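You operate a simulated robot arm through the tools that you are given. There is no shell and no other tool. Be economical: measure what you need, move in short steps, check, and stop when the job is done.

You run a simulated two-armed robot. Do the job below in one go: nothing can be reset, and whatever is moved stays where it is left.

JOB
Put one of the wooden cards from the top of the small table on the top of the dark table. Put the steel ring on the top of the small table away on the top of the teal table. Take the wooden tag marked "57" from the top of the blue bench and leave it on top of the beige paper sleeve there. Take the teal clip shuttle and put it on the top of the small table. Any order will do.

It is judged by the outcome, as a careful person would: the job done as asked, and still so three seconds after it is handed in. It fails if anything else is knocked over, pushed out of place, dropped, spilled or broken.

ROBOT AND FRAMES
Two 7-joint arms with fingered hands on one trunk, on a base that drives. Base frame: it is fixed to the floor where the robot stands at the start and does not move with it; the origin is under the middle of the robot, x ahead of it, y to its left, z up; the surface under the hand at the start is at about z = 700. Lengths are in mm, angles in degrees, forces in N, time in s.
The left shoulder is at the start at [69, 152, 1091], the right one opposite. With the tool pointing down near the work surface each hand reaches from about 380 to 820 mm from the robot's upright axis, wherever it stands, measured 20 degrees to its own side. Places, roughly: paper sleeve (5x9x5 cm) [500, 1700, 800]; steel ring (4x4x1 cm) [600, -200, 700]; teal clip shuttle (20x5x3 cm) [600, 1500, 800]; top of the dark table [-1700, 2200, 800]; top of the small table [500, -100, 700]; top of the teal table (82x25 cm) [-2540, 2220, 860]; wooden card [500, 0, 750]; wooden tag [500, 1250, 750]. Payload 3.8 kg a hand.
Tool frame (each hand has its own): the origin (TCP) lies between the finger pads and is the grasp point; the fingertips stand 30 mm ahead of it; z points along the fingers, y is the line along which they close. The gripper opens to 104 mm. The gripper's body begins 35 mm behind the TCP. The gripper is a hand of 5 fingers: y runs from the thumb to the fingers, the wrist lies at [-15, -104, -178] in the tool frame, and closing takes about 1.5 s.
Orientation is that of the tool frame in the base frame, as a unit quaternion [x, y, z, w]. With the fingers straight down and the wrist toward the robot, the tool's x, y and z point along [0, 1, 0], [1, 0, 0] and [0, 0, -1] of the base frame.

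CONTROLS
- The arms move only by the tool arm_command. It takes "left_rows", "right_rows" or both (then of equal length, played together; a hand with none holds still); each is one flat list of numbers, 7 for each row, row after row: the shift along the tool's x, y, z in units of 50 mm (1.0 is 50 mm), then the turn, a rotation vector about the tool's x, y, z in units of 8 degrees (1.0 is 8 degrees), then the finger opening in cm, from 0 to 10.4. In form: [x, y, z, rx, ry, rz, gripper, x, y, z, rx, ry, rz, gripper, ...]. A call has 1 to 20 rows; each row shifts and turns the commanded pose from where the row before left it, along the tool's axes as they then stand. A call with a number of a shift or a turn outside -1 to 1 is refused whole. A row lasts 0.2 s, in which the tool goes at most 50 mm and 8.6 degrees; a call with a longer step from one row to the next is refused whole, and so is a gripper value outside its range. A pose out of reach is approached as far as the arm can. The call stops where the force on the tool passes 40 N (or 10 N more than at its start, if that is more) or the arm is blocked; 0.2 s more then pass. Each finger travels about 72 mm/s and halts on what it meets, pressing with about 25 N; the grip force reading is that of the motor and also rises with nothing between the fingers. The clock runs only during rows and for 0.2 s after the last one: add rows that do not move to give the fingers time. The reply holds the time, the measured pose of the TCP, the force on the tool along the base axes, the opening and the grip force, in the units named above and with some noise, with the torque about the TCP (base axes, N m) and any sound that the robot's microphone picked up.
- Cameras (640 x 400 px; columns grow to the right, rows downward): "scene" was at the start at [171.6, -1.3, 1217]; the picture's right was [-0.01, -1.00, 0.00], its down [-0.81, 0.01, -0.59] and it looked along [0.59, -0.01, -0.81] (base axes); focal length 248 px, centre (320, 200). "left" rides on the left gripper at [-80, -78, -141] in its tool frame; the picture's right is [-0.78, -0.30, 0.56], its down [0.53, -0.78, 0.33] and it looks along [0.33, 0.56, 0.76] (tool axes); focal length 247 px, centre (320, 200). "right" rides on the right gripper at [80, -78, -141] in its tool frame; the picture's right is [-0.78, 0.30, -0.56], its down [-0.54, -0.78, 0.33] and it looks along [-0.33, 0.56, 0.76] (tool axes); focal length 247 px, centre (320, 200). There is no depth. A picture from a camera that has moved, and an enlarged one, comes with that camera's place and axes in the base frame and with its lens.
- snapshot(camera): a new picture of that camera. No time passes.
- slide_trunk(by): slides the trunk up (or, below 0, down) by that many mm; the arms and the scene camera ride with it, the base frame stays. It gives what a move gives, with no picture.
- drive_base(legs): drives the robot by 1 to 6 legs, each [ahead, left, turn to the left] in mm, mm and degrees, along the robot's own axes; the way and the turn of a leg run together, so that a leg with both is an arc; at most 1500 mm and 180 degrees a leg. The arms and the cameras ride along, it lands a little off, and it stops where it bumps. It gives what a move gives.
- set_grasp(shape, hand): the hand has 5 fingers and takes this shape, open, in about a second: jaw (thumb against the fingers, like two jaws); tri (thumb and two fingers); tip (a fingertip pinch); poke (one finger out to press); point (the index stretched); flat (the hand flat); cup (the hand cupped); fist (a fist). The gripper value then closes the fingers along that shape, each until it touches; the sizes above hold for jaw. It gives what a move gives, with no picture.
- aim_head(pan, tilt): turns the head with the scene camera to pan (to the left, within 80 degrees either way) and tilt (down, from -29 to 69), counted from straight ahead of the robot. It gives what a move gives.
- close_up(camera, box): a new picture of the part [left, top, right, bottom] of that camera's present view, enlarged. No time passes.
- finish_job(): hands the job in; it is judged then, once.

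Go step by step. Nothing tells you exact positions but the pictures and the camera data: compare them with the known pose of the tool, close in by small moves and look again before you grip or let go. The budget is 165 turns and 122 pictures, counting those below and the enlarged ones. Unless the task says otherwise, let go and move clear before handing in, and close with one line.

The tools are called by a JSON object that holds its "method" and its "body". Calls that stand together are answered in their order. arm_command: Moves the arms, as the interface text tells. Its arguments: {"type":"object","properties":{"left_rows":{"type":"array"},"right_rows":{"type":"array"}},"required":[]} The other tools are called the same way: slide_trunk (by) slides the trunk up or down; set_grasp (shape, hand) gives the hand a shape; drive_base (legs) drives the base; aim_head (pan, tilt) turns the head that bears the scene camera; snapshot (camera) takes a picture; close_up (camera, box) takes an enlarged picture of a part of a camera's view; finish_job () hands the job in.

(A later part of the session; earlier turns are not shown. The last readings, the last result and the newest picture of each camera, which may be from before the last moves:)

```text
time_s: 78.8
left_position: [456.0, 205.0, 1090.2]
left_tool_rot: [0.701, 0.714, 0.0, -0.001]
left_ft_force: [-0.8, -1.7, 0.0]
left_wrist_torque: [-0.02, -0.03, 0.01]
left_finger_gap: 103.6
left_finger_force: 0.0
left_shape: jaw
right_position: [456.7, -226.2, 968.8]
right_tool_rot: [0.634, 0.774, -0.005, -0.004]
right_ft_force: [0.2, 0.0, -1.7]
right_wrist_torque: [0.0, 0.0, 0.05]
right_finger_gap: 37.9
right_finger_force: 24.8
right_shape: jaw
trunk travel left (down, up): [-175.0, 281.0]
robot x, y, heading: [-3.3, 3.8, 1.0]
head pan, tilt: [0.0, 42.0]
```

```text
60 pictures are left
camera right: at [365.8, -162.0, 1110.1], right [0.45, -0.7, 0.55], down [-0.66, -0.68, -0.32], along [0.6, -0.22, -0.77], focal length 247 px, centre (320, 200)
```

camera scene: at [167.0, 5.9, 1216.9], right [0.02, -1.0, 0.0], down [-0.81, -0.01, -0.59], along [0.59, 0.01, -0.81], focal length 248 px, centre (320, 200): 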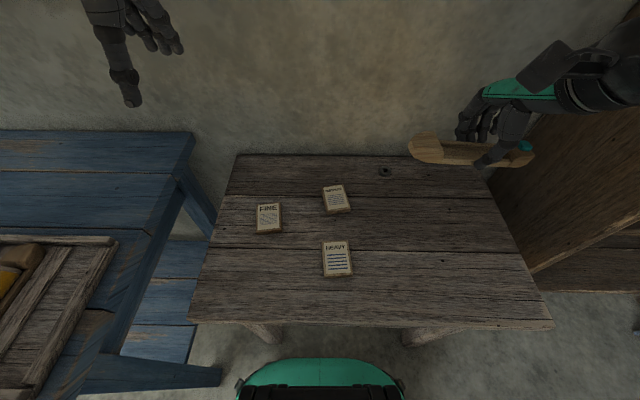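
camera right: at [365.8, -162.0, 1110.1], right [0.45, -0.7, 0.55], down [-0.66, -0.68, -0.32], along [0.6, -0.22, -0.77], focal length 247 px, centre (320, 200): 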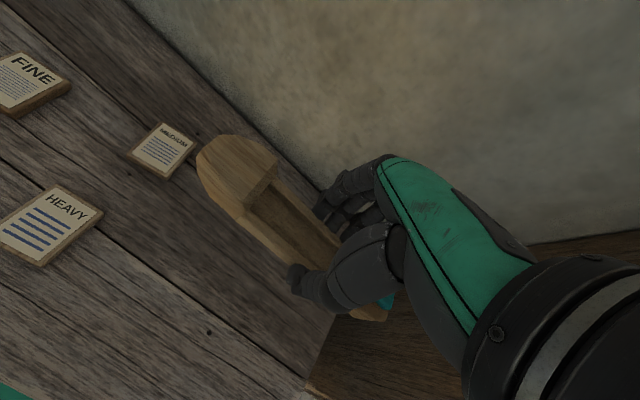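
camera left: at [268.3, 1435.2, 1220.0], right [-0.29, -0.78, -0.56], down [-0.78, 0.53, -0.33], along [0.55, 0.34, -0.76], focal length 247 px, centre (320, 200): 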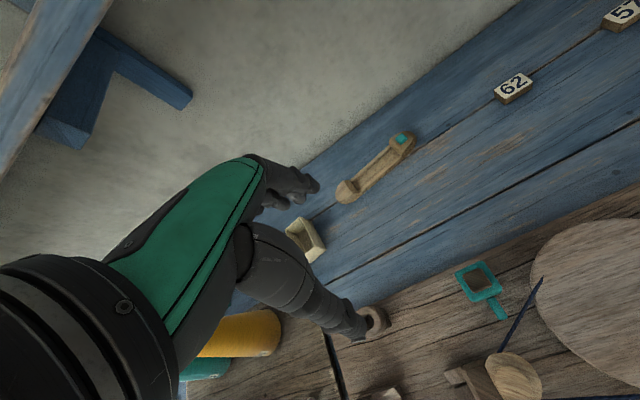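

The shuttle is still firmly held. I'll lower it to the free right-front area at about [420, -250].

{"method": "arm_command", "body": {"right_rows": [-0.08, -0.2, 0.85, 0, 0, 0, 2.5, -0.08, -0.2, 0.85, 0, 0, 0, 2.5, -0.08, -0.2, 0.85, 0, 0, 0, 2.5, -0.08, -0.2, 0.85, 0, 0, 0, 2.5, 0, 0, 0.6, 0, 0, 0, 2.5, 0, 0, 0.3, 0, 0, 0, 2.5, 0, 0, 0, 0, 0, 0, 2.5]}}

{"method": "snapshot", "body": {"camera": "scene"}}

{"method": "close_up", "body": {"camera": "right", "box": [160, 100, 420, 330]}}

```text
time_s: 80.4
left_position: [457.1, 205.4, 1090.2]
left_tool_rot: [0.7, 0.714, 0.001, 0.0]
left_ft_force: [-0.6, -0.6, 0.2]
left_wrist_torque: [0.03, 0.03, -0.01]
left_finger_gap: 103.8
left_finger_force: 0.1
left_shape: jaw
right_position: [419.9, -251.2, 755.2]
right_tool_rot: [0.634, 0.773, -0.005, -0.004]
right_ft_force: [0.1, 0.5, -1.3]
right_wrist_torque: [-0.01, -0.01, 0.0]
right_finger_gap: 38.3
right_finger_force: 25.1
right_shape: jaw
trunk travel left (down, up): [-175.0, 281.0]
robot x, y, heading: [-2.2, 1.1, 1.1]
head pan, tilt: [0.0, 42.0]
```

```text
59 pictures are left
camera scene: at [168.0, 6.6, 1216.8], right [0.02, -1.0, 0.0], down [-0.81, -0.01, -0.59], along [0.59, 0.01, -0.81], focal length 248 px, centre (320, 200)
```

scene: 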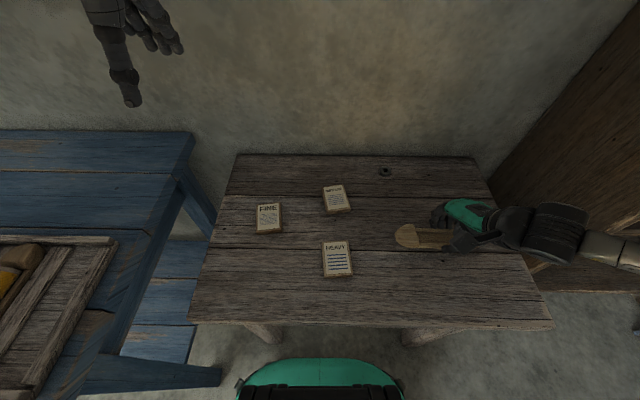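

```text
1.74 times, centred on (290, 215) of right
camera zoom: at [329.0, -186.8, 897.0], right [0.45, -0.7, 0.55], down [-0.66, -0.68, -0.32], along [0.6, -0.22, -0.77], focal length 430 px, centre (372, 174)
```

zoom: 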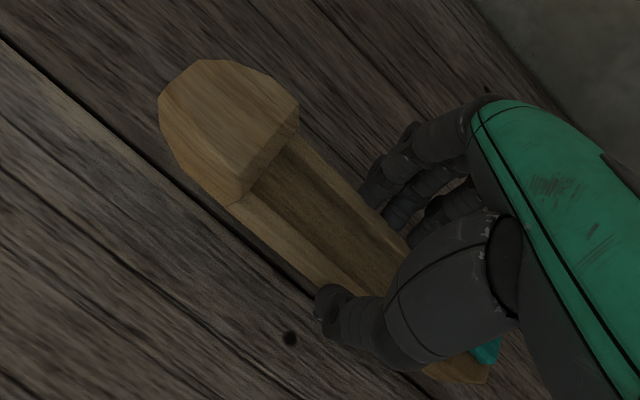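

Over a free spot. Lowering slowly until contact.

{"method": "arm_command", "body": {"right_rows": [0, 0, 0.15, 0, 0, 0, 2.5, 0, 0, 0.12, 0, 0, 0, 2.5, 0, 0, 0.08, 0, 0, 0, 2.5, 0, 0, 0.06, 0, 0, 0, 2.5, 0, 0, 0, 0, 0, 0, 2.5]}}

```text
time_s: 81.6
left_position: [458.0, 204.6, 1089.1]
left_tool_rot: [0.701, 0.713, 0.001, 0.001]
left_ft_force: [0.2, -0.3, 0.1]
left_wrist_torque: [0.02, -0.02, -0.02]
left_finger_gap: 103.9
left_finger_force: 0.1
left_shape: jaw
right_position: [420.7, -250.6, 734.2]
right_tool_rot: [0.635, 0.773, -0.005, -0.004]
right_ft_force: [0.0, 0.8, 0.7]
right_wrist_torque: [-0.12, -0.05, -0.05]
right_finger_gap: 38.0
right_finger_force: 24.7
right_shape: jaw
trunk travel left (down, up): [-175.0, 281.0]
robot x, y, heading: [-2.0, 5.8, 1.1]
head pan, tilt: [0.0, 42.0]
```

{"method": "arm_command", "body": {"right_rows": [0, 0, 0.05, 0, 0, 0, 2.5, 0, 0, 0.04, 0, 0, 0, 2.5, 0, 0, 0, 0, 0, 0, 2.5]}}

```text
time_s: 82.4
left_position: [455.9, 205.5, 1090.7]
left_tool_rot: [0.701, 0.713, 0.0, 0.0]
left_ft_force: [0.2, 0.9, -0.6]
left_wrist_torque: [0.04, -0.01, 0.0]
left_finger_gap: 103.5
left_finger_force: 0.1
left_shape: jaw
right_position: [420.4, -249.5, 730.5]
right_tool_rot: [0.634, 0.773, -0.004, -0.004]
right_ft_force: [-1.6, 0.6, 10.4]
right_wrist_torque: [-0.01, -0.27, 0.01]
right_finger_gap: 38.1
right_finger_force: 25.3
right_shape: jaw
trunk travel left (down, up): [-175.0, 281.0]
robot x, y, heading: [-1.1, 3.9, 1.3]
head pan, tilt: [0.0, 42.0]
```

The shuttle is set down on the small table. Releasing and rising.

{"method": "arm_command", "body": {"right_rows": [0, 0, 0, 0, 0, 0, 3.8, 0, 0, 0, 0, 0, 0, 5, 0, 0, 0, 0, 0, 0, 6.5, 0, 0, 0, 0, 0, 0, 7.5, 0, 0, 0, 0, 0, 0, 7.5, 0, 0, -0.4, 0, 0, 0, 7.5, 0, 0, -0.8, 0, 0, 0, 7.5, 0, 0, -0.9, 0, 0, 0, 7.5, 0, 0, -0.9, 0, 0, 0, 7.5]}}

{"method": "snapshot", "body": {"camera": "scene"}}

{"method": "snapshot", "body": {"camera": "right"}}

{"method": "snapshot", "body": {"camera": "left"}}

```text
time_s: 84.4
left_position: [456.8, 205.9, 1089.4]
left_tool_rot: [0.701, 0.713, 0.001, 0.002]
left_ft_force: [-0.4, -0.5, 0.1]
left_wrist_torque: [-0.03, 0.0, 0.01]
left_finger_gap: 103.9
left_finger_force: 0.1
left_shape: jaw
right_position: [423.6, -250.1, 880.1]
right_tool_rot: [0.634, 0.773, -0.005, -0.004]
right_ft_force: [0.6, 0.2, 0.1]
right_wrist_torque: [-0.03, -0.01, 0.01]
right_finger_gap: 74.8
right_finger_force: 0.2
right_shape: jaw
trunk travel left (down, up): [-175.0, 281.0]
robot x, y, heading: [-2.1, 5.7, 1.3]
head pan, tilt: [0.0, 42.0]
```

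```text
57 pictures are left
camera scene: at [167.4, 7.1, 1216.8], right [0.02, -1.0, 0.0], down [-0.81, -0.01, -0.59], along [0.59, 0.01, -0.81], focal length 248 px, centre (320, 200)
```

scene: 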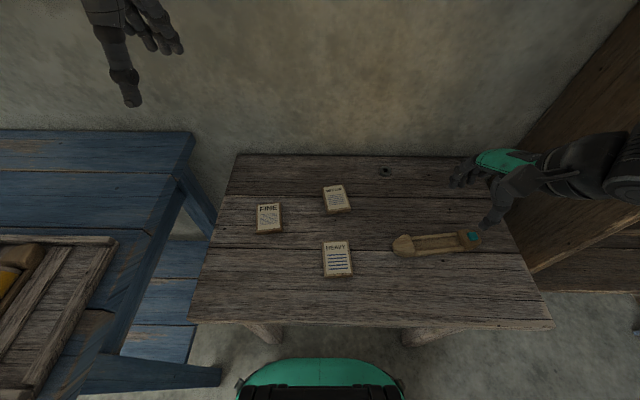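

```text
56 pictures are left
camera right: at [331.5, -185.3, 1021.6], right [0.45, -0.7, 0.55], down [-0.66, -0.68, -0.32], along [0.6, -0.22, -0.77], focal length 247 px, centre (320, 200)
```

right: 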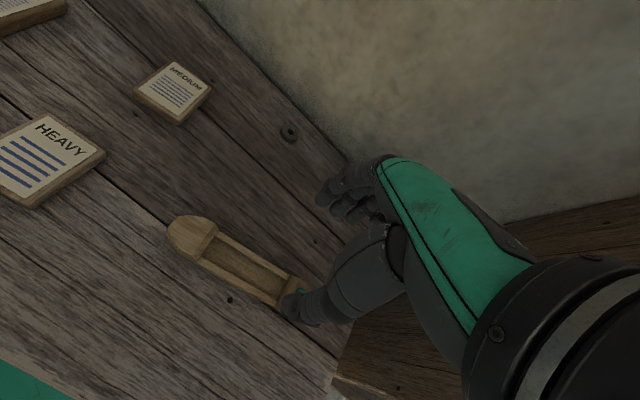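

```text
55 pictures are left
camera left: at [380.3, 124.7, 1230.5], right [-0.28, -0.78, -0.56], down [-0.79, 0.52, -0.33], along [0.55, 0.34, -0.76], focal length 247 px, centre (320, 200)
```

left: 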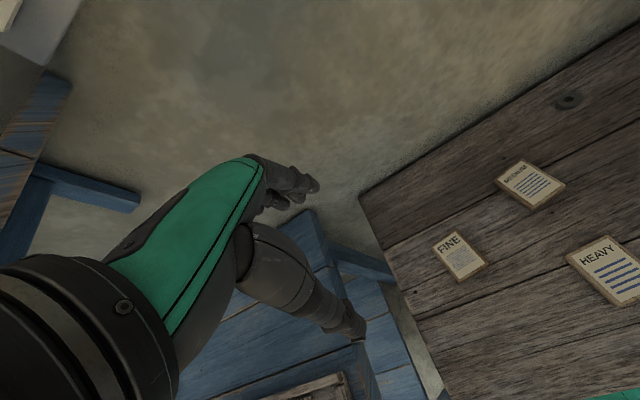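

The shuttle is on the small table. Next both hands: right to the ring (~[640, -165]), yawed to keep clear of the wall, and left to the FINE card (~[479, 135]).

{"method": "arm_command", "body": {"right_rows": [0, 0, 0, 0, 0, -1, 6.5, 0, 0, 0, 0, 0, -1, 6.5, 0, 0, 0, 0, 0, -1, 6.5, -0.186, 0.75, 0.3, 0, 0, 0, 6.5, -0.186, 0.75, 0.3, 0, 0, 0, 6.5, -0.186, 0.75, 0.3, 0, 0, 0, 6.5, -0.186, 0.75, 0.3, 0, 0, 0, 6.5, -0.186, 0.75, 0.3, 0, 0, 0, 6.5, -0.186, 0.75, 0.3, 0, 0, 0, 6.5], "left_rows": [-0.2, 0.06, 0.82, 0, 0, 0, 10.2, -0.2, 0.06, 0.82, 0, 0, 0, 10.2, -0.2, 0.06, 0.82, 0, 0, 0, 10.2, -0.2, 0.06, 0.82, 0, 0, 0, 10.2, -0.2, 0.06, 0.82, 0, 0, 0, 10.2, -0.2, 0.06, 0.82, 0, 0, 0, 10.2, -0.2, 0.06, 0.82, 0, 0, 0, 10.2, 0, 0, 0, 0, 0, 0, 10.2, 0, 0, 0, 0, 0, 0, 10.2]}}

{"method": "snapshot", "body": {"camera": "right"}}

{"method": "snapshot", "body": {"camera": "left"}}

{"method": "close_up", "body": {"camera": "scene", "box": [230, 120, 430, 245]}}

```text
time_s: 86.4
left_position: [480.8, 134.5, 801.0]
left_tool_rot: [0.701, 0.713, 0.001, 0.001]
left_ft_force: [-0.2, -0.6, 0.0]
left_wrist_torque: [0.05, -0.02, 0.04]
left_finger_gap: 102.2
left_finger_force: 0.0
left_shape: jaw
right_position: [608.6, -175.6, 799.5]
right_tool_rot: [0.462, 0.887, -0.003, -0.005]
right_ft_force: [1.1, -0.1, 0.3]
right_wrist_torque: [-0.01, -0.01, 0.0]
right_finger_gap: 65.1
right_finger_force: 0.0
right_shape: jaw
right hand out of reach, approached as far as the arm can: row 9
trunk travel left (down, up): [-175.0, 281.0]
robot x, y, heading: [-3.8, 5.5, 0.9]
head pan, tilt: [0.0, 42.0]
```

```text
54 pictures are left
camera right: at [499.9, -154.8, 940.7], right [0.69, -0.46, 0.55], down [-0.33, -0.89, -0.33], along [0.64, 0.05, -0.77], focal length 247 px, centre (320, 200)
```

right: 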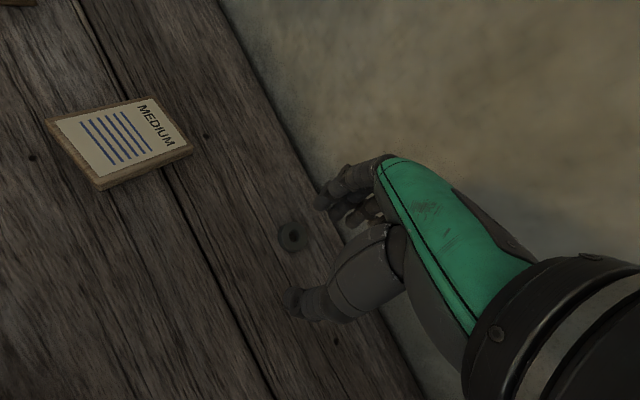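

```text
53 pictures are left
camera left: at [403.3, 54.1, 942.5], right [-0.28, -0.78, -0.56], down [-0.79, 0.52, -0.33], along [0.55, 0.34, -0.76], focal length 247 px, centre (320, 200)
```

left: 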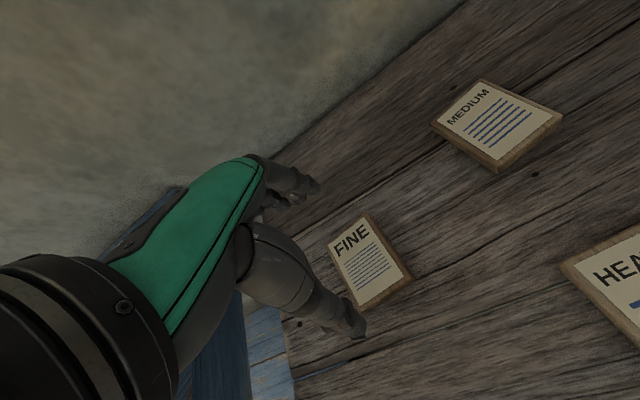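

```text
3.20 times, centred on (330, 182) of scene
camera zoom: at [167.5, 6.0, 1216.8], right [0.02, -1.0, 0.0], down [-0.81, -0.01, -0.59], along [0.59, 0.01, -0.81], focal length 794 px, centre (288, 256)
```

zoom: 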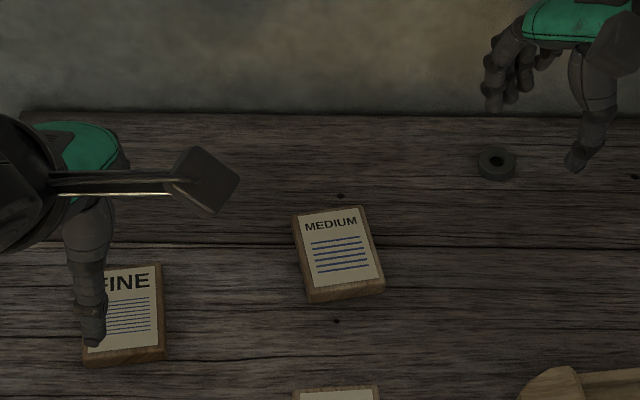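

Both are aligned well; the right wrist just needs less yaw. I'll turn it back some and move over the ring, and square the left hand to the card (yaw 8°), lowering both.

{"method": "arm_command", "body": {"right_rows": [0, 0, 0, 0, 0, 0.85, 6.5, 0, 0, 0, 0, 0, 0.85, 6.5, 0, 0, 0, 0, 0, 0.8, 6.5, 0.02, 0.32, 0.3, 0, 0, 0, 6.5, 0.02, 0.32, 0.3, 0, 0, 0, 6.5, 0, 0, 0, 0, 0, 0, 6.5], "left_rows": [0, 0, 0.3, 0, 0, -0.87, 10.2, 0, 0, 0.3, 0, 0, 0, 10.2, 0, 0, 0.3, 0, 0, 0, 10.2, 0, 0, 0.2, 0, 0, 0, 10.2, 0, 0, 0, 0, 0, 0, 10.2, 0, 0, 0, 0, 0, 0, 10.2]}}

{"method": "snapshot", "body": {"camera": "right"}}

{"method": "snapshot", "body": {"camera": "left"}}

{"method": "close_up", "body": {"camera": "scene", "box": [230, 120, 430, 245]}}

```text
time_s: 87.8
left_position: [480.2, 134.4, 748.1]
left_tool_rot: [0.656, 0.755, 0.0, 0.001]
left_ft_force: [1.2, -0.2, 0.3]
left_wrist_torque: [0.03, 0.0, -0.01]
left_finger_gap: 102.5
left_finger_force: 0.0
left_shape: jaw
right_position: [640.3, -166.4, 767.1]
right_tool_rot: [0.607, 0.795, -0.005, -0.005]
right_ft_force: [0.0, 0.7, 0.4]
right_wrist_torque: [0.04, -0.02, 0.01]
right_finger_gap: 64.9
right_finger_force: 0.0
right_shape: jaw
trunk travel left (down, up): [-175.0, 281.0]
robot x, y, heading: [-2.3, 5.1, 1.1]
head pan, tilt: [0.0, 42.0]
```

```text
51 pictures are left
camera right: at [543.9, -108.9, 908.3], right [0.5, -0.67, 0.55], down [-0.61, -0.72, -0.32], along [0.61, -0.18, -0.77], focal length 247 px, centre (320, 200)
```

right: 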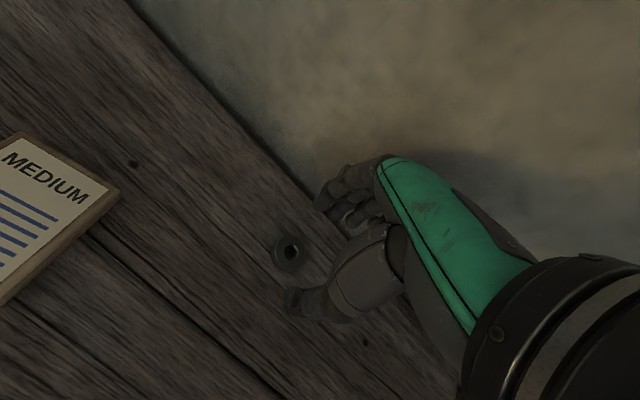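

```text
50 pictures are left
camera left: at [414.3, 44.4, 888.4], right [-0.18, -0.81, -0.56], down [-0.84, 0.42, -0.33], along [0.51, 0.41, -0.76], focal length 247 px, centre (320, 200)
```

left: 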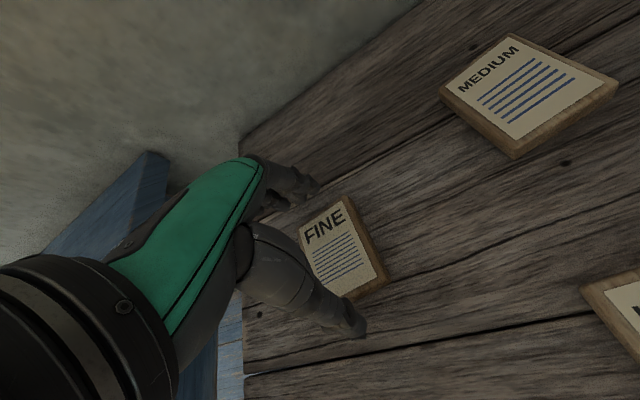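

```text
3.20 times, centred on (330, 182) of scene
camera zoom: at [168.1, 5.6, 1216.8], right [0.02, -1.0, 0.0], down [-0.81, -0.01, -0.59], along [0.59, 0.01, -0.81], focal length 794 px, centre (288, 256)
```

zoom: 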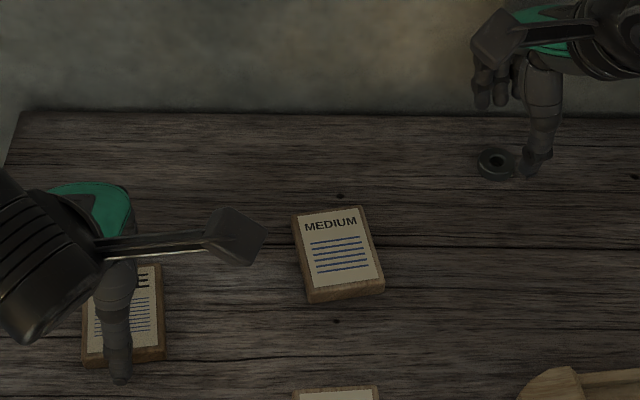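

Both hands are centred: ring at [640, -166] and card under the left hand. Lowering both to the tabletop.

{"method": "arm_command", "body": {"right_rows": [0, 0, 0.25, 0, 0, 0, 6.5, 0, 0, 0.25, 0, 0, 0, 6.5, 0, 0, 0.15, 0, 0, 0, 6.5, 0, 0, 0.07, 0, 0, 0, 6.5, 0, 0, 0, 0, 0, 0, 6.5], "left_rows": [0, 0, 0.1, 0, 0, 0, 10.2, 0, 0, 0.1, 0, 0, 0, 10.2, 0, 0, 0.1, 0, 0, 0, 10.2, 0, 0, 0.05, 0, 0, 0, 10.2, 0, 0, 0, 0, 0, 0, 10.2]}}

{"method": "close_up", "body": {"camera": "right", "box": [220, 150, 420, 325]}}

{"method": "close_up", "body": {"camera": "left", "box": [220, 130, 440, 350]}}

```text
time_s: 89.0
left_position: [482.1, 131.6, 731.7]
left_tool_rot: [0.657, 0.754, 0.004, -0.002]
left_ft_force: [-0.4, -0.2, 0.4]
left_wrist_torque: [-0.01, -0.01, 0.03]
left_finger_gap: 102.5
left_finger_force: 0.0
left_shape: jaw
right_position: [638.3, -169.8, 731.1]
right_tool_rot: [0.607, 0.795, -0.001, -0.006]
right_ft_force: [-0.7, 0.9, 5.0]
right_wrist_torque: [0.02, -0.19, 0.03]
right_finger_gap: 65.1
right_finger_force: 0.0
right_shape: jaw
trunk travel left (down, up): [-175.0, 281.0]
robot x, y, heading: [-0.6, 4.2, 1.1]
head pan, tilt: [0.0, 42.0]
```

```text
2.29 times, centred on (320, 238) of right
camera zoom: at [543.5, -112.5, 872.6], right [0.5, -0.67, 0.55], down [-0.61, -0.72, -0.33], along [0.62, -0.17, -0.77], focal length 564 px, centre (320, 114)
```

zoom: 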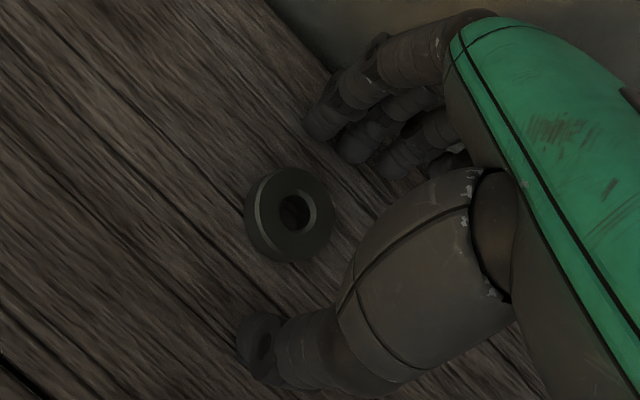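

```text
1.82 times, centred on (330, 240) of left
camera zoom: at [414.9, 42.3, 871.3], right [-0.18, -0.81, -0.56], down [-0.84, 0.42, -0.33], along [0.51, 0.41, -0.76], focal length 449 px, centre (302, 127)
```

zoom: 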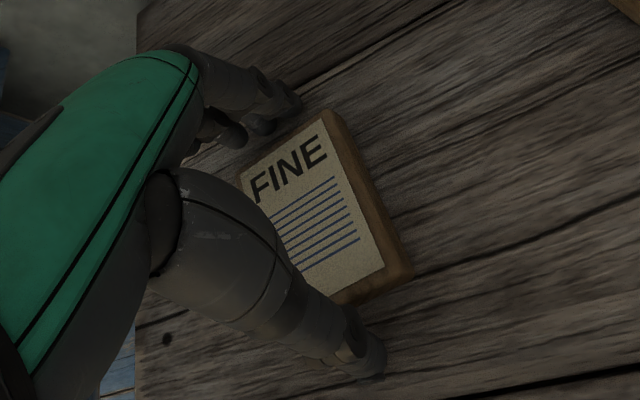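

Shift the right hand 4 mm left toward the ring's centre, then close both hands.

{"method": "arm_command", "body": {"right_rows": [0.08, 0, 0, 0, 0, 0, 6.5, 0, 0, 0, 0, 0, 0, 5, 0, 0, 0, 0, 0, 0, 3.8, 0, 0, 0, 0, 0, 0, 2.5, 0, 0, 0, 0, 0, 0, 2.5, 0, 0, 0, 0, 0, 0, 2.5, 0, 0, 0, 0, 0, 0, 2.5], "left_rows": [0, 0, 0.03, 0, 0, 0, 10.2, 0, 0, 0, 0, 0, 0, 8.8, 0, 0, 0, 0, 0, 0, 7.5, 0, 0, 0, 0, 0, 0, 6.5, 0, 0, 0, 0, 0, 0, 6, 0, 0, 0, 0, 0, 0, 6, 0, 0, 0, 0, 0, 0, 6]}}

{"method": "close_up", "body": {"camera": "right", "box": [220, 150, 420, 325]}}

{"method": "close_up", "body": {"camera": "left", "box": [220, 130, 440, 350]}}

```text
time_s: 90.6
left_position: [481.8, 132.2, 730.8]
left_tool_rot: [0.656, 0.755, 0.003, 0.0]
left_ft_force: [1.8, 1.5, 10.9]
left_wrist_torque: [0.0, 0.11, 0.01]
left_finger_gap: 74.1
left_finger_force: 25.2
left_shape: jaw
right_position: [637.2, -166.1, 730.4]
right_tool_rot: [0.607, 0.795, -0.002, -0.007]
right_ft_force: [2.7, 1.0, 6.3]
right_wrist_torque: [0.09, -0.21, -0.07]
right_finger_gap: 26.8
right_finger_force: 24.9
right_shape: jaw
trunk travel left (down, up): [-175.0, 281.0]
robot x, y, heading: [0.3, 7.5, 0.9]
head pan, tilt: [0.0, 42.0]
```

```text
2.29 times, centred on (320, 238) of right
camera zoom: at [541.5, -109.0, 872.8], right [0.5, -0.67, 0.55], down [-0.61, -0.72, -0.33], along [0.62, -0.17, -0.77], focal length 564 px, centre (320, 114)
```

zoom: 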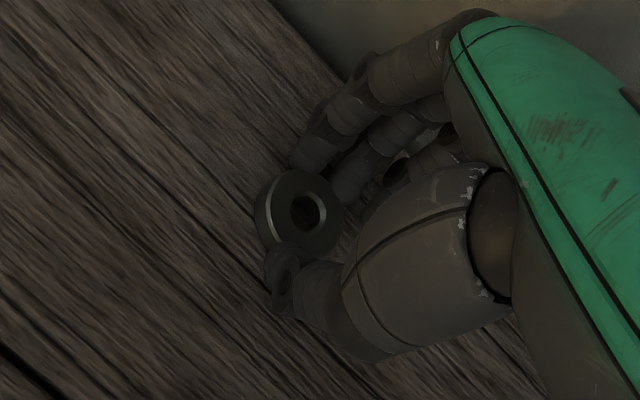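

```text
1.82 times, centred on (330, 240) of left
camera zoom: at [414.3, 41.5, 870.8], right [-0.18, -0.81, -0.56], down [-0.84, 0.42, -0.33], along [0.51, 0.41, -0.76], focal length 449 px, centre (302, 127)
```

zoom: 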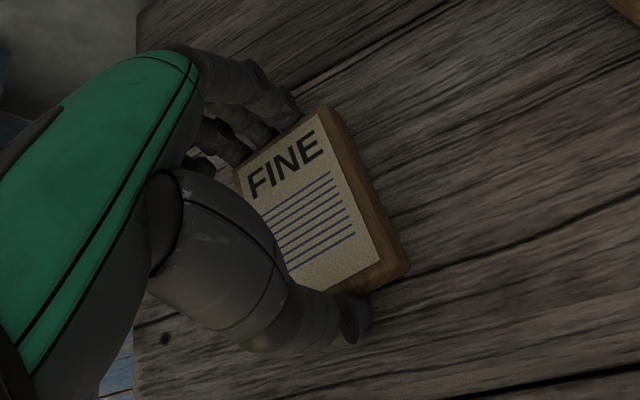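

Both seem gripped (card 74 mm, ring ~27 mm). Lifting a little to verify.

{"method": "arm_command", "body": {"right_rows": [0, 0, -0.2, 0, 0, 0, 2, 0, 0, -0.4, 0, 0, 0, 2, 0, 0, -0.4, 0, 0, 0, 2, 0, 0, 0, 0, 0, 0, 2], "left_rows": [0, 0, -0.2, 0, 0, 0, 6, 0, 0, -0.4, 0, 0, 0, 6, 0, 0, -0.4, 0, 0, 0, 6, 0, 0, 0, 0, 0, 0, 6]}}

{"method": "close_up", "body": {"camera": "right", "box": [220, 150, 420, 325]}}

{"method": "close_up", "body": {"camera": "left", "box": [220, 130, 440, 350]}}

```text
time_s: 91.6
left_position: [480.2, 134.1, 779.6]
left_tool_rot: [0.656, 0.755, 0.0, 0.001]
left_ft_force: [-0.3, 0.6, -0.8]
left_wrist_torque: [0.04, 0.01, -0.03]
left_finger_gap: 74.3
left_finger_force: 25.3
left_shape: jaw
right_position: [636.3, -162.2, 780.8]
right_tool_rot: [0.607, 0.794, -0.005, -0.004]
right_ft_force: [0.2, 0.5, -0.6]
right_wrist_torque: [0.0, 0.03, 0.02]
right_finger_gap: 27.0
right_finger_force: 24.7
right_shape: jaw
trunk travel left (down, up): [-175.0, 281.0]
robot x, y, heading: [-5.3, 3.3, 0.8]
head pan, tilt: [0.0, 42.0]
```

```text
2.29 times, centred on (320, 238) of right
camera zoom: at [541.2, -104.8, 923.2], right [0.5, -0.67, 0.55], down [-0.61, -0.72, -0.32], along [0.61, -0.18, -0.77], focal length 564 px, centre (320, 114)
```

zoom: 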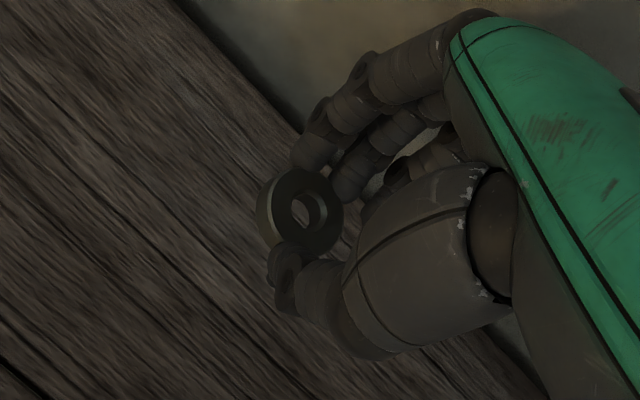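

```text
1.82 times, centred on (330, 240) of left
camera zoom: at [413.5, 44.2, 920.4], right [-0.19, -0.81, -0.56], down [-0.84, 0.42, -0.33], along [0.5, 0.41, -0.76], focal length 449 px, centre (302, 127)
```

zoom: 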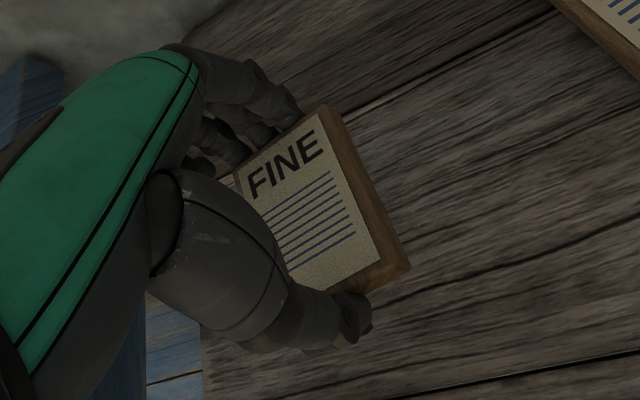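

Both are held securely. I'll raise and retract both arms, back away, turn left, and look toward the far tables.

{"method": "arm_command", "body": {"right_rows": [0, -0.3, -0.7, 0, 0, 0, 2, 0, -0.6, -0.7, 0, 0, 0, 2, 0, -0.6, -0.7, 0, 0, 0, 2, 0, -0.7, -0.7, 0, 0, 0, 2, 0, -0.7, -0.7, 0, 0, 0, 2], "left_rows": [0, 0, -0.7, 0, 0, 0, 6, 0, 0, -0.7, 0, 0, 0, 6, 0, 0, -0.7, 0, 0, 0, 6, 0, 0, -0.7, 0, 0, 0, 6, 0, 0, -0.7, 0, 0, 0, 6]}}

{"method": "drive_base", "body": {"legs": [[-600, 0, 0], [0, 0, 90]]}}

{"method": "aim_head", "body": {"pan": 25, "tilt": 15}}

{"method": "snapshot", "body": {"camera": "scene"}}

```text
time_s: 92.8
left_position: [479.7, 132.8, 955.8]
left_tool_rot: [0.656, 0.755, 0.0, 0.001]
left_ft_force: [-0.7, -0.7, -0.9]
left_wrist_torque: [-0.01, 0.0, 0.0]
left_finger_gap: 74.0
left_finger_force: 25.1
left_shape: jaw
right_position: [497.6, -198.4, 961.8]
right_tool_rot: [0.607, 0.795, -0.005, -0.005]
right_ft_force: [-0.5, -0.7, -0.4]
right_wrist_torque: [0.0, 0.02, 0.02]
right_finger_gap: 26.8
right_finger_force: 25.2
right_shape: jaw
trunk travel left (down, up): [-175.0, 281.0]
robot x, y, heading: [-2.1, 1.9, 1.2]
head pan, tilt: [0.0, 42.0]
```

```text
time_s: 100.0
left_position: [-724.9, 484.8, 956.0]
left_tool_rot: [-0.055, 0.998, 0.001, 0.0]
left_ft_force: [0.7, -0.2, -0.2]
left_wrist_torque: [-0.01, -0.03, -0.01]
left_finger_gap: 73.9
left_finger_force: 24.5
left_shape: jaw
right_position: [-392.0, 494.5, 960.4]
right_tool_rot: [-0.119, 0.993, -0.007, 0.0]
right_ft_force: [0.3, -0.5, -0.5]
right_wrist_torque: [-0.02, 0.0, -0.01]
right_finger_gap: 26.5
right_finger_force: 25.1
right_shape: jaw
trunk travel left (down, up): [-175.0, 281.0]
robot x, y, heading: [-609.7, -3.6, 89.3]
head pan, tilt: [0.0, 42.0]
```

```text
time_s: 100.9
left_position: [-725.3, 484.3, 955.1]
left_tool_rot: [-0.057, 0.998, 0.001, 0.0]
left_ft_force: [-0.1, -1.0, -0.2]
left_wrist_torque: [0.02, 0.03, 0.0]
left_finger_gap: 73.6
left_finger_force: 25.0
left_shape: jaw
right_position: [-393.3, 493.4, 960.3]
right_tool_rot: [-0.119, 0.993, -0.007, 0.001]
right_ft_force: [0.0, -0.3, -0.8]
right_wrist_torque: [-0.06, 0.01, -0.02]
right_finger_gap: 26.8
right_finger_force: 25.0
right_shape: jaw
trunk travel left (down, up): [-175.0, 281.0]
robot x, y, heading: [-611.4, -2.7, 89.3]
head pan, tilt: [25.0, 15.0]
```

```text
42 pictures are left
camera scene: at [-646.7, 176.6, 1258.0], right [0.91, 0.4, -0.09], down [0.1, -0.43, -0.9], along [-0.4, 0.81, -0.43], focal length 248 px, centre (320, 200)
```

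scene: 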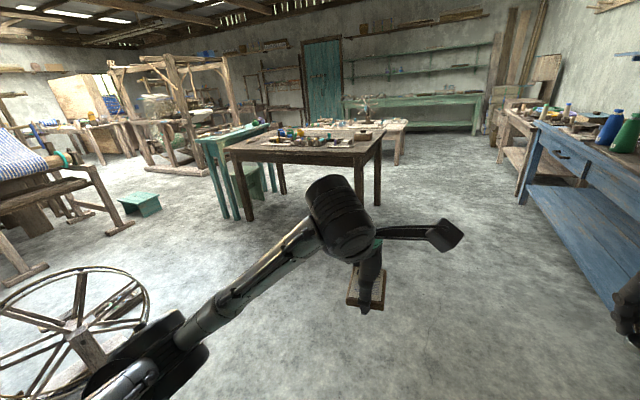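

I can see the dark table with items and the narrow teal table just left of it. Zooming in.

{"method": "close_up", "body": {"camera": "scene", "box": [180, 100, 420, 240]}}

```text
2.67 times, centred on (300, 170) of scene
camera zoom: at [-646.7, 176.6, 1258.0], right [0.91, 0.4, -0.09], down [0.1, -0.43, -0.9], along [-0.4, 0.81, -0.43], focal length 662 px, centre (373, 280)
```

zoom: 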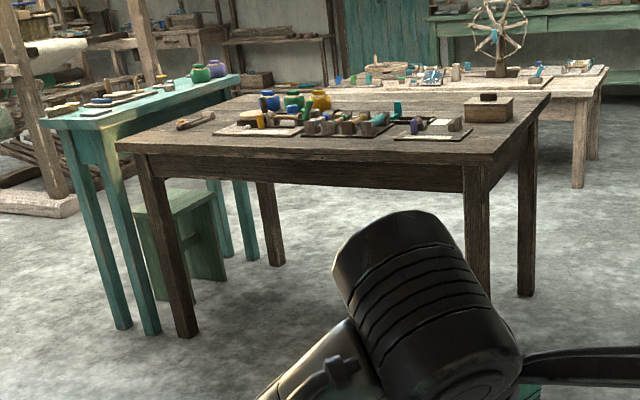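

The dark table (x −2270…−1045, front edge y≈1730, z≈800) has a clear front strip. I'll raise the trunk 80 mm, drive ahead down the aisle, then strafe left to face it.

{"method": "slide_trunk", "body": {"by": 80}}

{"method": "drive_base", "body": {"legs": [[1200, 0, 0.7], [0, 980, 0]]}}

{"method": "aim_head", "body": {"pan": 0, "tilt": 30}}

{"method": "snapshot", "body": {"camera": "scene"}}

```text
time_s: 102.1
left_position: [-724.6, 484.5, 1034.3]
left_tool_rot: [-0.056, 0.998, 0.0, 0.0]
left_ft_force: [-0.9, -0.6, -0.8]
left_wrist_torque: [0.01, 0.02, 0.02]
left_finger_gap: 73.7
left_finger_force: 24.5
left_shape: jaw
right_position: [-393.2, 495.3, 1039.4]
right_tool_rot: [-0.12, 0.993, -0.007, 0.0]
right_ft_force: [-0.3, 0.8, 0.5]
right_wrist_torque: [-0.01, -0.03, -0.01]
right_finger_gap: 26.8
right_finger_force: 25.4
right_shape: jaw
trunk travel left (down, up): [-255.0, 201.0]
robot x, y, heading: [-610.7, -0.4, 89.6]
head pan, tilt: [25.0, 15.0]
```

```text
time_s: 112.8
left_position: [-1723.3, 1668.0, 1035.6]
left_tool_rot: [-0.067, 0.998, 0.001, 0.001]
left_ft_force: [0.6, -0.5, -0.6]
left_wrist_torque: [0.0, 0.0, -0.01]
left_finger_gap: 73.4
left_finger_force: 24.7
left_shape: jaw
right_position: [-1391.7, 1685.5, 1041.0]
right_tool_rot: [-0.131, 0.991, -0.007, 0.0]
right_ft_force: [0.2, 0.3, -0.4]
right_wrist_torque: [0.04, 0.01, 0.03]
right_finger_gap: 26.7
right_finger_force: 25.0
right_shape: jaw
trunk travel left (down, up): [-255.0, 201.0]
robot x, y, heading: [-1594.4, 1183.0, 90.7]
head pan, tilt: [25.0, 15.0]
```

```text
time_s: 113.7
left_position: [-1723.7, 1666.5, 1034.9]
left_tool_rot: [-0.067, 0.998, 0.0, 0.0]
left_ft_force: [0.3, -0.7, -0.7]
left_wrist_torque: [-0.03, 0.04, 0.01]
left_finger_gap: 73.2
left_finger_force: 25.0
left_shape: jaw
right_position: [-1391.9, 1685.7, 1040.2]
right_tool_rot: [-0.131, 0.991, -0.007, 0.0]
right_ft_force: [0.2, -1.3, -0.4]
right_wrist_torque: [-0.01, -0.03, -0.01]
right_finger_gap: 26.7
right_finger_force: 25.2
right_shape: jaw
trunk travel left (down, up): [-255.0, 201.0]
robot x, y, heading: [-1596.5, 1180.9, 90.5]
head pan, tilt: [0.0, 30.0]
```

```text
40 pictures are left
camera scene: at [-1598.1, 1319.8, 1331.5], right [1.0, 0.01, 0.0], down [0.01, -0.59, -0.81], along [-0.01, 0.81, -0.59], focal length 248 px, centre (320, 200)
```

scene: 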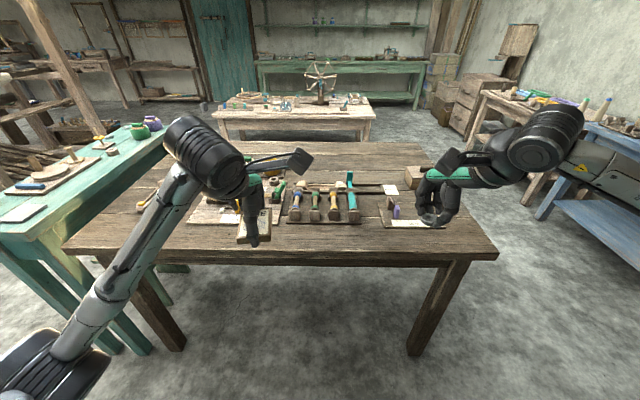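

Looking closer at the dark table's free surface.

{"method": "close_up", "body": {"camera": "scene", "box": [60, 150, 300, 270]}}

{"method": "close_up", "body": {"camera": "scene", "box": [280, 150, 510, 270]}}

```text
2.67 times, centred on (180, 210) of scene
camera zoom: at [-1598.1, 1319.8, 1331.5], right [1.0, 0.01, 0.0], down [0.01, -0.59, -0.81], along [-0.01, 0.81, -0.59], focal length 662 px, centre (693, 173)
```

zoom: 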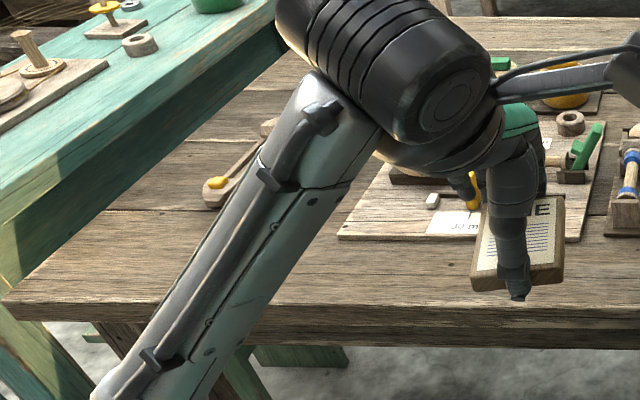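

```text
2.78 times, centred on (395, 210) of scene
camera zoom: at [-1598.1, 1319.8, 1331.5], right [1.0, 0.01, 0.0], down [0.01, -0.59, -0.81], along [-0.01, 0.81, -0.59], focal length 690 px, centre (111, 172)
```

zoom: 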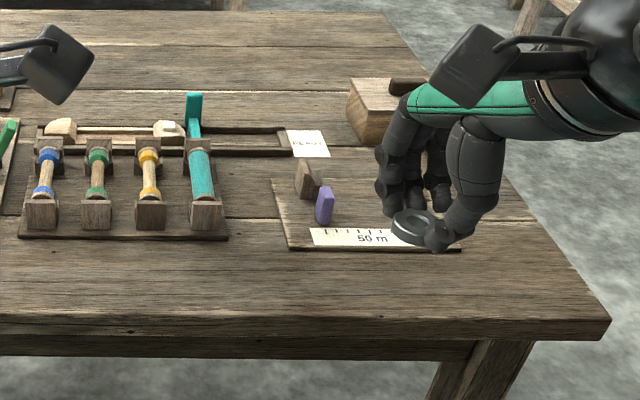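

The left-front area of the dark table around [-2170, 1880] is clear. I'll strafe left and move forward so the card is over it.

{"method": "drive_base", "body": {"legs": [[0, 450, -0.5], [205, 0, 0]]}}

{"method": "snapshot", "body": {"camera": "scene"}}

{"method": "snapshot", "body": {"camera": "left"}}

```text
time_s: 117.7
left_position: [-2166.9, 1873.4, 1036.1]
left_tool_rot: [-0.062, 0.998, 0.0, 0.0]
left_ft_force: [-0.1, 0.3, -0.2]
left_wrist_torque: [0.05, 0.02, 0.03]
left_finger_gap: 73.6
left_finger_force: 24.8
left_shape: jaw
right_position: [-1835.0, 1887.1, 1040.4]
right_tool_rot: [-0.126, 0.992, -0.007, -0.001]
right_ft_force: [-0.8, 0.2, -0.6]
right_wrist_torque: [0.03, -0.02, 0.0]
right_finger_gap: 26.7
right_finger_force: 25.4
right_shape: jaw
trunk travel left (down, up): [-255.0, 201.0]
robot x, y, heading: [-2042.2, 1389.2, 90.1]
head pan, tilt: [0.0, 30.0]
```

```text
37 pictures are left
camera scene: at [-2044.9, 1524.6, 1331.6], right [1.0, 0.0, 0.0], down [0.0, -0.59, -0.81], along [0.0, 0.81, -0.59], focal length 248 px, centre (320, 200)
```

scene: 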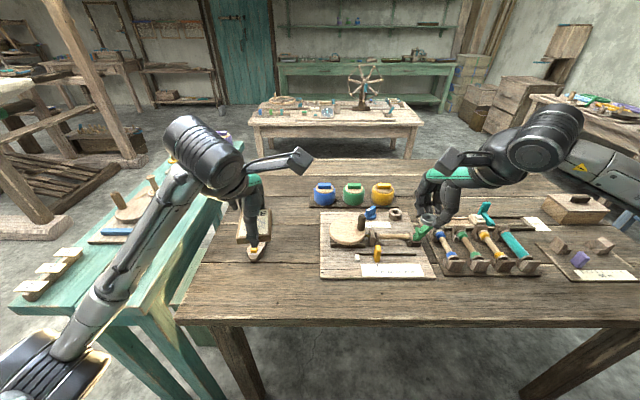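

```text
36 pictures are left
camera left: at [-2078.0, 1806.1, 1176.9], right [0.81, -0.2, -0.56], down [-0.43, -0.84, -0.33], along [-0.4, 0.51, -0.76], focal length 247 px, centre (320, 200)
```

left: 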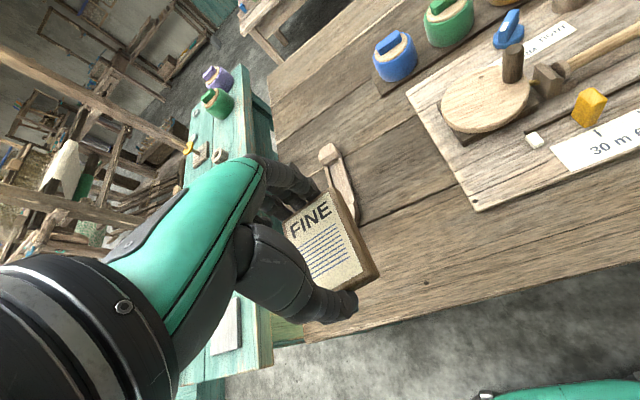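

The spot under the card is clear (table edge at y≈1815, wooden stick at y≥1975). Lowering the card.

{"method": "arm_command", "body": {"left_rows": [0, 0, 0.8, 0, 0, 0, 6, 0, 0, 0.8, 0, 0, 0, 6, 0, 0, 0.8, 0, 0, 0, 6, 0, 0, 0.6, 0, 0, 0, 6, 0, 0, 0.3, 0, 0, 0, 6, 0, 0, 0, 0, 0, 0, 6]}}

{"method": "close_up", "body": {"camera": "scene", "box": [160, 180, 360, 330]}}

{"method": "close_up", "body": {"camera": "left", "box": [200, 100, 480, 340]}}

```text
time_s: 119.1
left_position: [-2165.1, 1875.0, 871.2]
left_tool_rot: [-0.062, 0.998, 0.001, -0.001]
left_ft_force: [0.1, -1.2, 0.3]
left_wrist_torque: [0.02, -0.03, 0.0]
left_finger_gap: 73.4
left_finger_force: 24.7
left_shape: jaw
right_position: [-1835.1, 1887.1, 1040.3]
right_tool_rot: [-0.125, 0.992, -0.007, 0.0]
right_ft_force: [0.1, 0.3, 0.1]
right_wrist_torque: [0.01, 0.0, 0.02]
right_finger_gap: 26.4
right_finger_force: 25.3
right_shape: jaw
trunk travel left (down, up): [-255.0, 201.0]
robot x, y, heading: [-2045.3, 1388.6, 90.2]
head pan, tilt: [0.0, 30.0]
```

```text
2.67 times, centred on (260, 255) of scene
camera zoom: at [-2044.9, 1525.0, 1331.5], right [1.0, 0.0, 0.0], down [0.0, -0.59, -0.81], along [0.0, 0.81, -0.59], focal length 662 px, centre (480, 53)
```

zoom: 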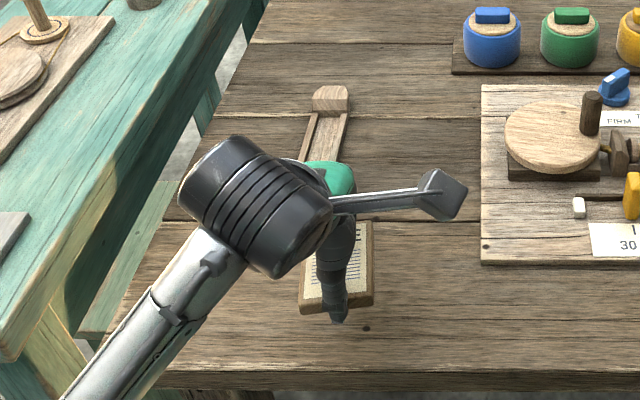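

```text
1.67 times, centred on (340, 220) of left
camera zoom: at [-2077.3, 1806.0, 1011.8], right [0.81, -0.2, -0.56], down [-0.43, -0.84, -0.33], along [-0.4, 0.51, -0.76], focal length 412 px, centre (287, 167)
```

zoom: 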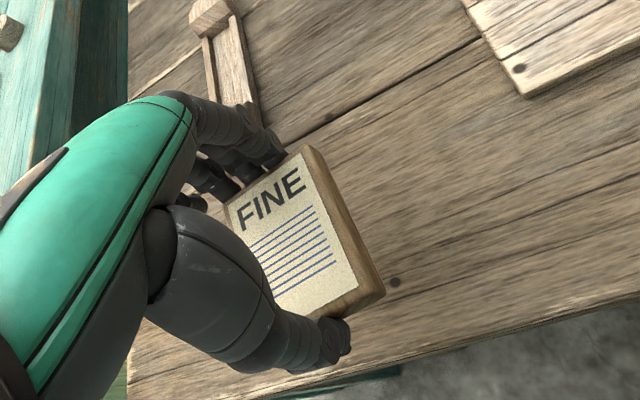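

There is another wooden shuttle just beyond the fingers, so I'll shift 55 mm right for margin, then lower to contact.

{"method": "arm_command", "body": {"left_rows": [-0.54, -0.1, 0, 0, 0, 0, 6, -0.54, -0.1, 0, 0, 0, 0, 6, 0, 0, 0.3, 0, 0, 0, 6, 0, 0, 0.2, 0, 0, 0, 6, 0, 0, 0.1, 0, 0, 0, 6, 0, 0, 0, 0, 0, 0, 6]}}

{"method": "close_up", "body": {"camera": "left", "box": [200, 100, 480, 340]}}

```text
time_s: 120.5
left_position: [-2111.9, 1869.7, 840.8]
left_tool_rot: [-0.063, 0.998, 0.0, 0.0]
left_ft_force: [0.5, 1.2, -0.2]
left_wrist_torque: [-0.05, 0.01, -0.04]
left_finger_gap: 73.6
left_finger_force: 24.8
left_shape: jaw
right_position: [-1834.0, 1888.0, 1040.3]
right_tool_rot: [-0.125, 0.992, -0.007, 0.0]
right_ft_force: [0.5, -0.5, -0.2]
right_wrist_torque: [-0.02, 0.0, 0.02]
right_finger_gap: 26.6
right_finger_force: 25.0
right_shape: jaw
trunk travel left (down, up): [-255.0, 201.0]
robot x, y, heading: [-2043.6, 1389.6, 90.2]
head pan, tilt: [0.0, 30.0]
```

```text
1.67 times, centred on (340, 220) of left
camera zoom: at [-2023.0, 1803.5, 981.5], right [0.81, -0.2, -0.56], down [-0.43, -0.84, -0.33], along [-0.4, 0.51, -0.76], focal length 412 px, centre (287, 167)
```

zoom: 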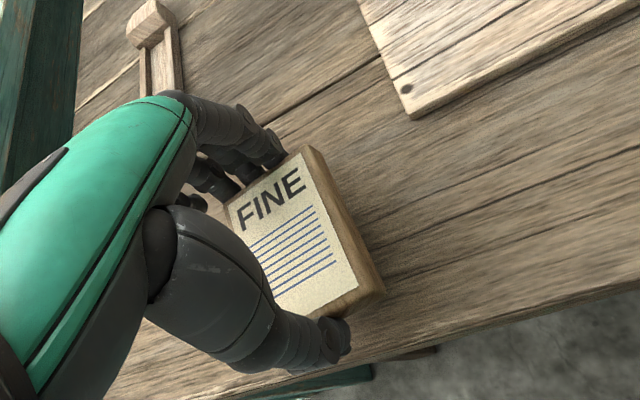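

The card is a bit close to the table edge; I'll move it 16 mm further in and lower to contact.

{"method": "arm_command", "body": {"left_rows": [0, 0.32, 0, 0, 0, 0, 6, 0, 0, 0.1, 0, 0, 0, 6, 0, 0, 0.08, 0, 0, 0, 6, 0, 0, 0.06, 0, 0, 0, 6, 0, 0, 0, 0, 0, 0, 6]}}

```text
time_s: 121.7
left_position: [-2113.5, 1886.7, 828.3]
left_tool_rot: [-0.062, 0.998, 0.002, 0.0]
left_ft_force: [0.7, 0.3, 0.1]
left_wrist_torque: [-0.01, 0.0, 0.04]
left_finger_gap: 73.7
left_finger_force: 24.3
left_shape: jaw
right_position: [-1833.5, 1887.6, 1040.6]
right_tool_rot: [-0.125, 0.992, -0.007, 0.0]
right_ft_force: [-0.1, 0.6, -0.6]
right_wrist_torque: [0.03, 0.02, -0.01]
right_finger_gap: 26.4
right_finger_force: 25.3
right_shape: jaw
trunk travel left (down, up): [-255.0, 201.0]
robot x, y, heading: [-2045.9, 1386.2, 90.1]
head pan, tilt: [0.0, 30.0]
```

{"method": "arm_command", "body": {"left_rows": [0, 0, 0.08, 0, 0, 0, 6, 0, 0, 0.06, 0, 0, 0, 6, 0, 0, 0.06, 0, 0, 0, 6, 0, 0, 0, 0, 0, 0, 6]}}

{"method": "close_up", "body": {"camera": "left", "box": [200, 100, 480, 340]}}

```text
time_s: 122.7
left_position: [-2113.0, 1886.9, 819.4]
left_tool_rot: [-0.063, 0.998, 0.002, 0.001]
left_ft_force: [0.4, 0.4, -0.6]
left_wrist_torque: [0.03, 0.01, 0.01]
left_finger_gap: 73.5
left_finger_force: 24.6
left_shape: jaw
right_position: [-1834.7, 1887.9, 1041.2]
right_tool_rot: [-0.126, 0.992, -0.008, 0.0]
right_ft_force: [0.1, -0.2, 0.5]
right_wrist_torque: [0.0, 0.0, -0.01]
right_finger_gap: 26.5
right_finger_force: 25.2
right_shape: jaw
trunk travel left (down, up): [-255.0, 201.0]
robot x, y, heading: [-2044.4, 1386.4, 90.4]
head pan, tilt: [0.0, 30.0]
```

```text
1.67 times, centred on (340, 220) of left
camera zoom: at [-2024.8, 1819.6, 959.1], right [0.81, -0.2, -0.56], down [-0.43, -0.84, -0.33], along [-0.4, 0.51, -0.76], focal length 412 px, centre (287, 167)
```

zoom: 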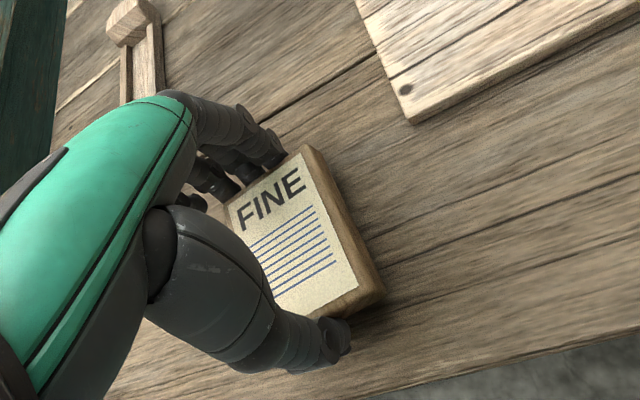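

Still above the surface. Continuing down in small steps.

{"method": "arm_command", "body": {"left_rows": [0, 0, 0.06, 0, 0, 0, 6, 0, 0, 0.06, 0, 0, 0, 6, 0, 0, 0.06, 0, 0, 0, 6, 0, 0, 0.06, 0, 0, 0, 6, 0, 0, 0, 0, 0, 0, 6]}}

```text
time_s: 123.9
left_position: [-2113.3, 1887.1, 810.0]
left_tool_rot: [-0.062, 0.998, 0.004, 0.001]
left_ft_force: [-0.5, 2.5, 28.6]
left_wrist_torque: [-1.21, -0.23, -0.02]
left_finger_gap: 73.3
left_finger_force: 25.5
left_shape: jaw
right_position: [-1835.5, 1885.4, 1042.0]
right_tool_rot: [-0.125, 0.992, -0.005, 0.0]
right_ft_force: [-0.6, 0.3, -0.8]
right_wrist_torque: [-0.03, 0.0, 0.02]
right_finger_gap: 26.9
right_finger_force: 25.2
right_shape: jaw
trunk travel left (down, up): [-255.0, 201.0]
robot x, y, heading: [-2043.8, 1385.9, 90.1]
head pan, tilt: [0.0, 30.0]
```

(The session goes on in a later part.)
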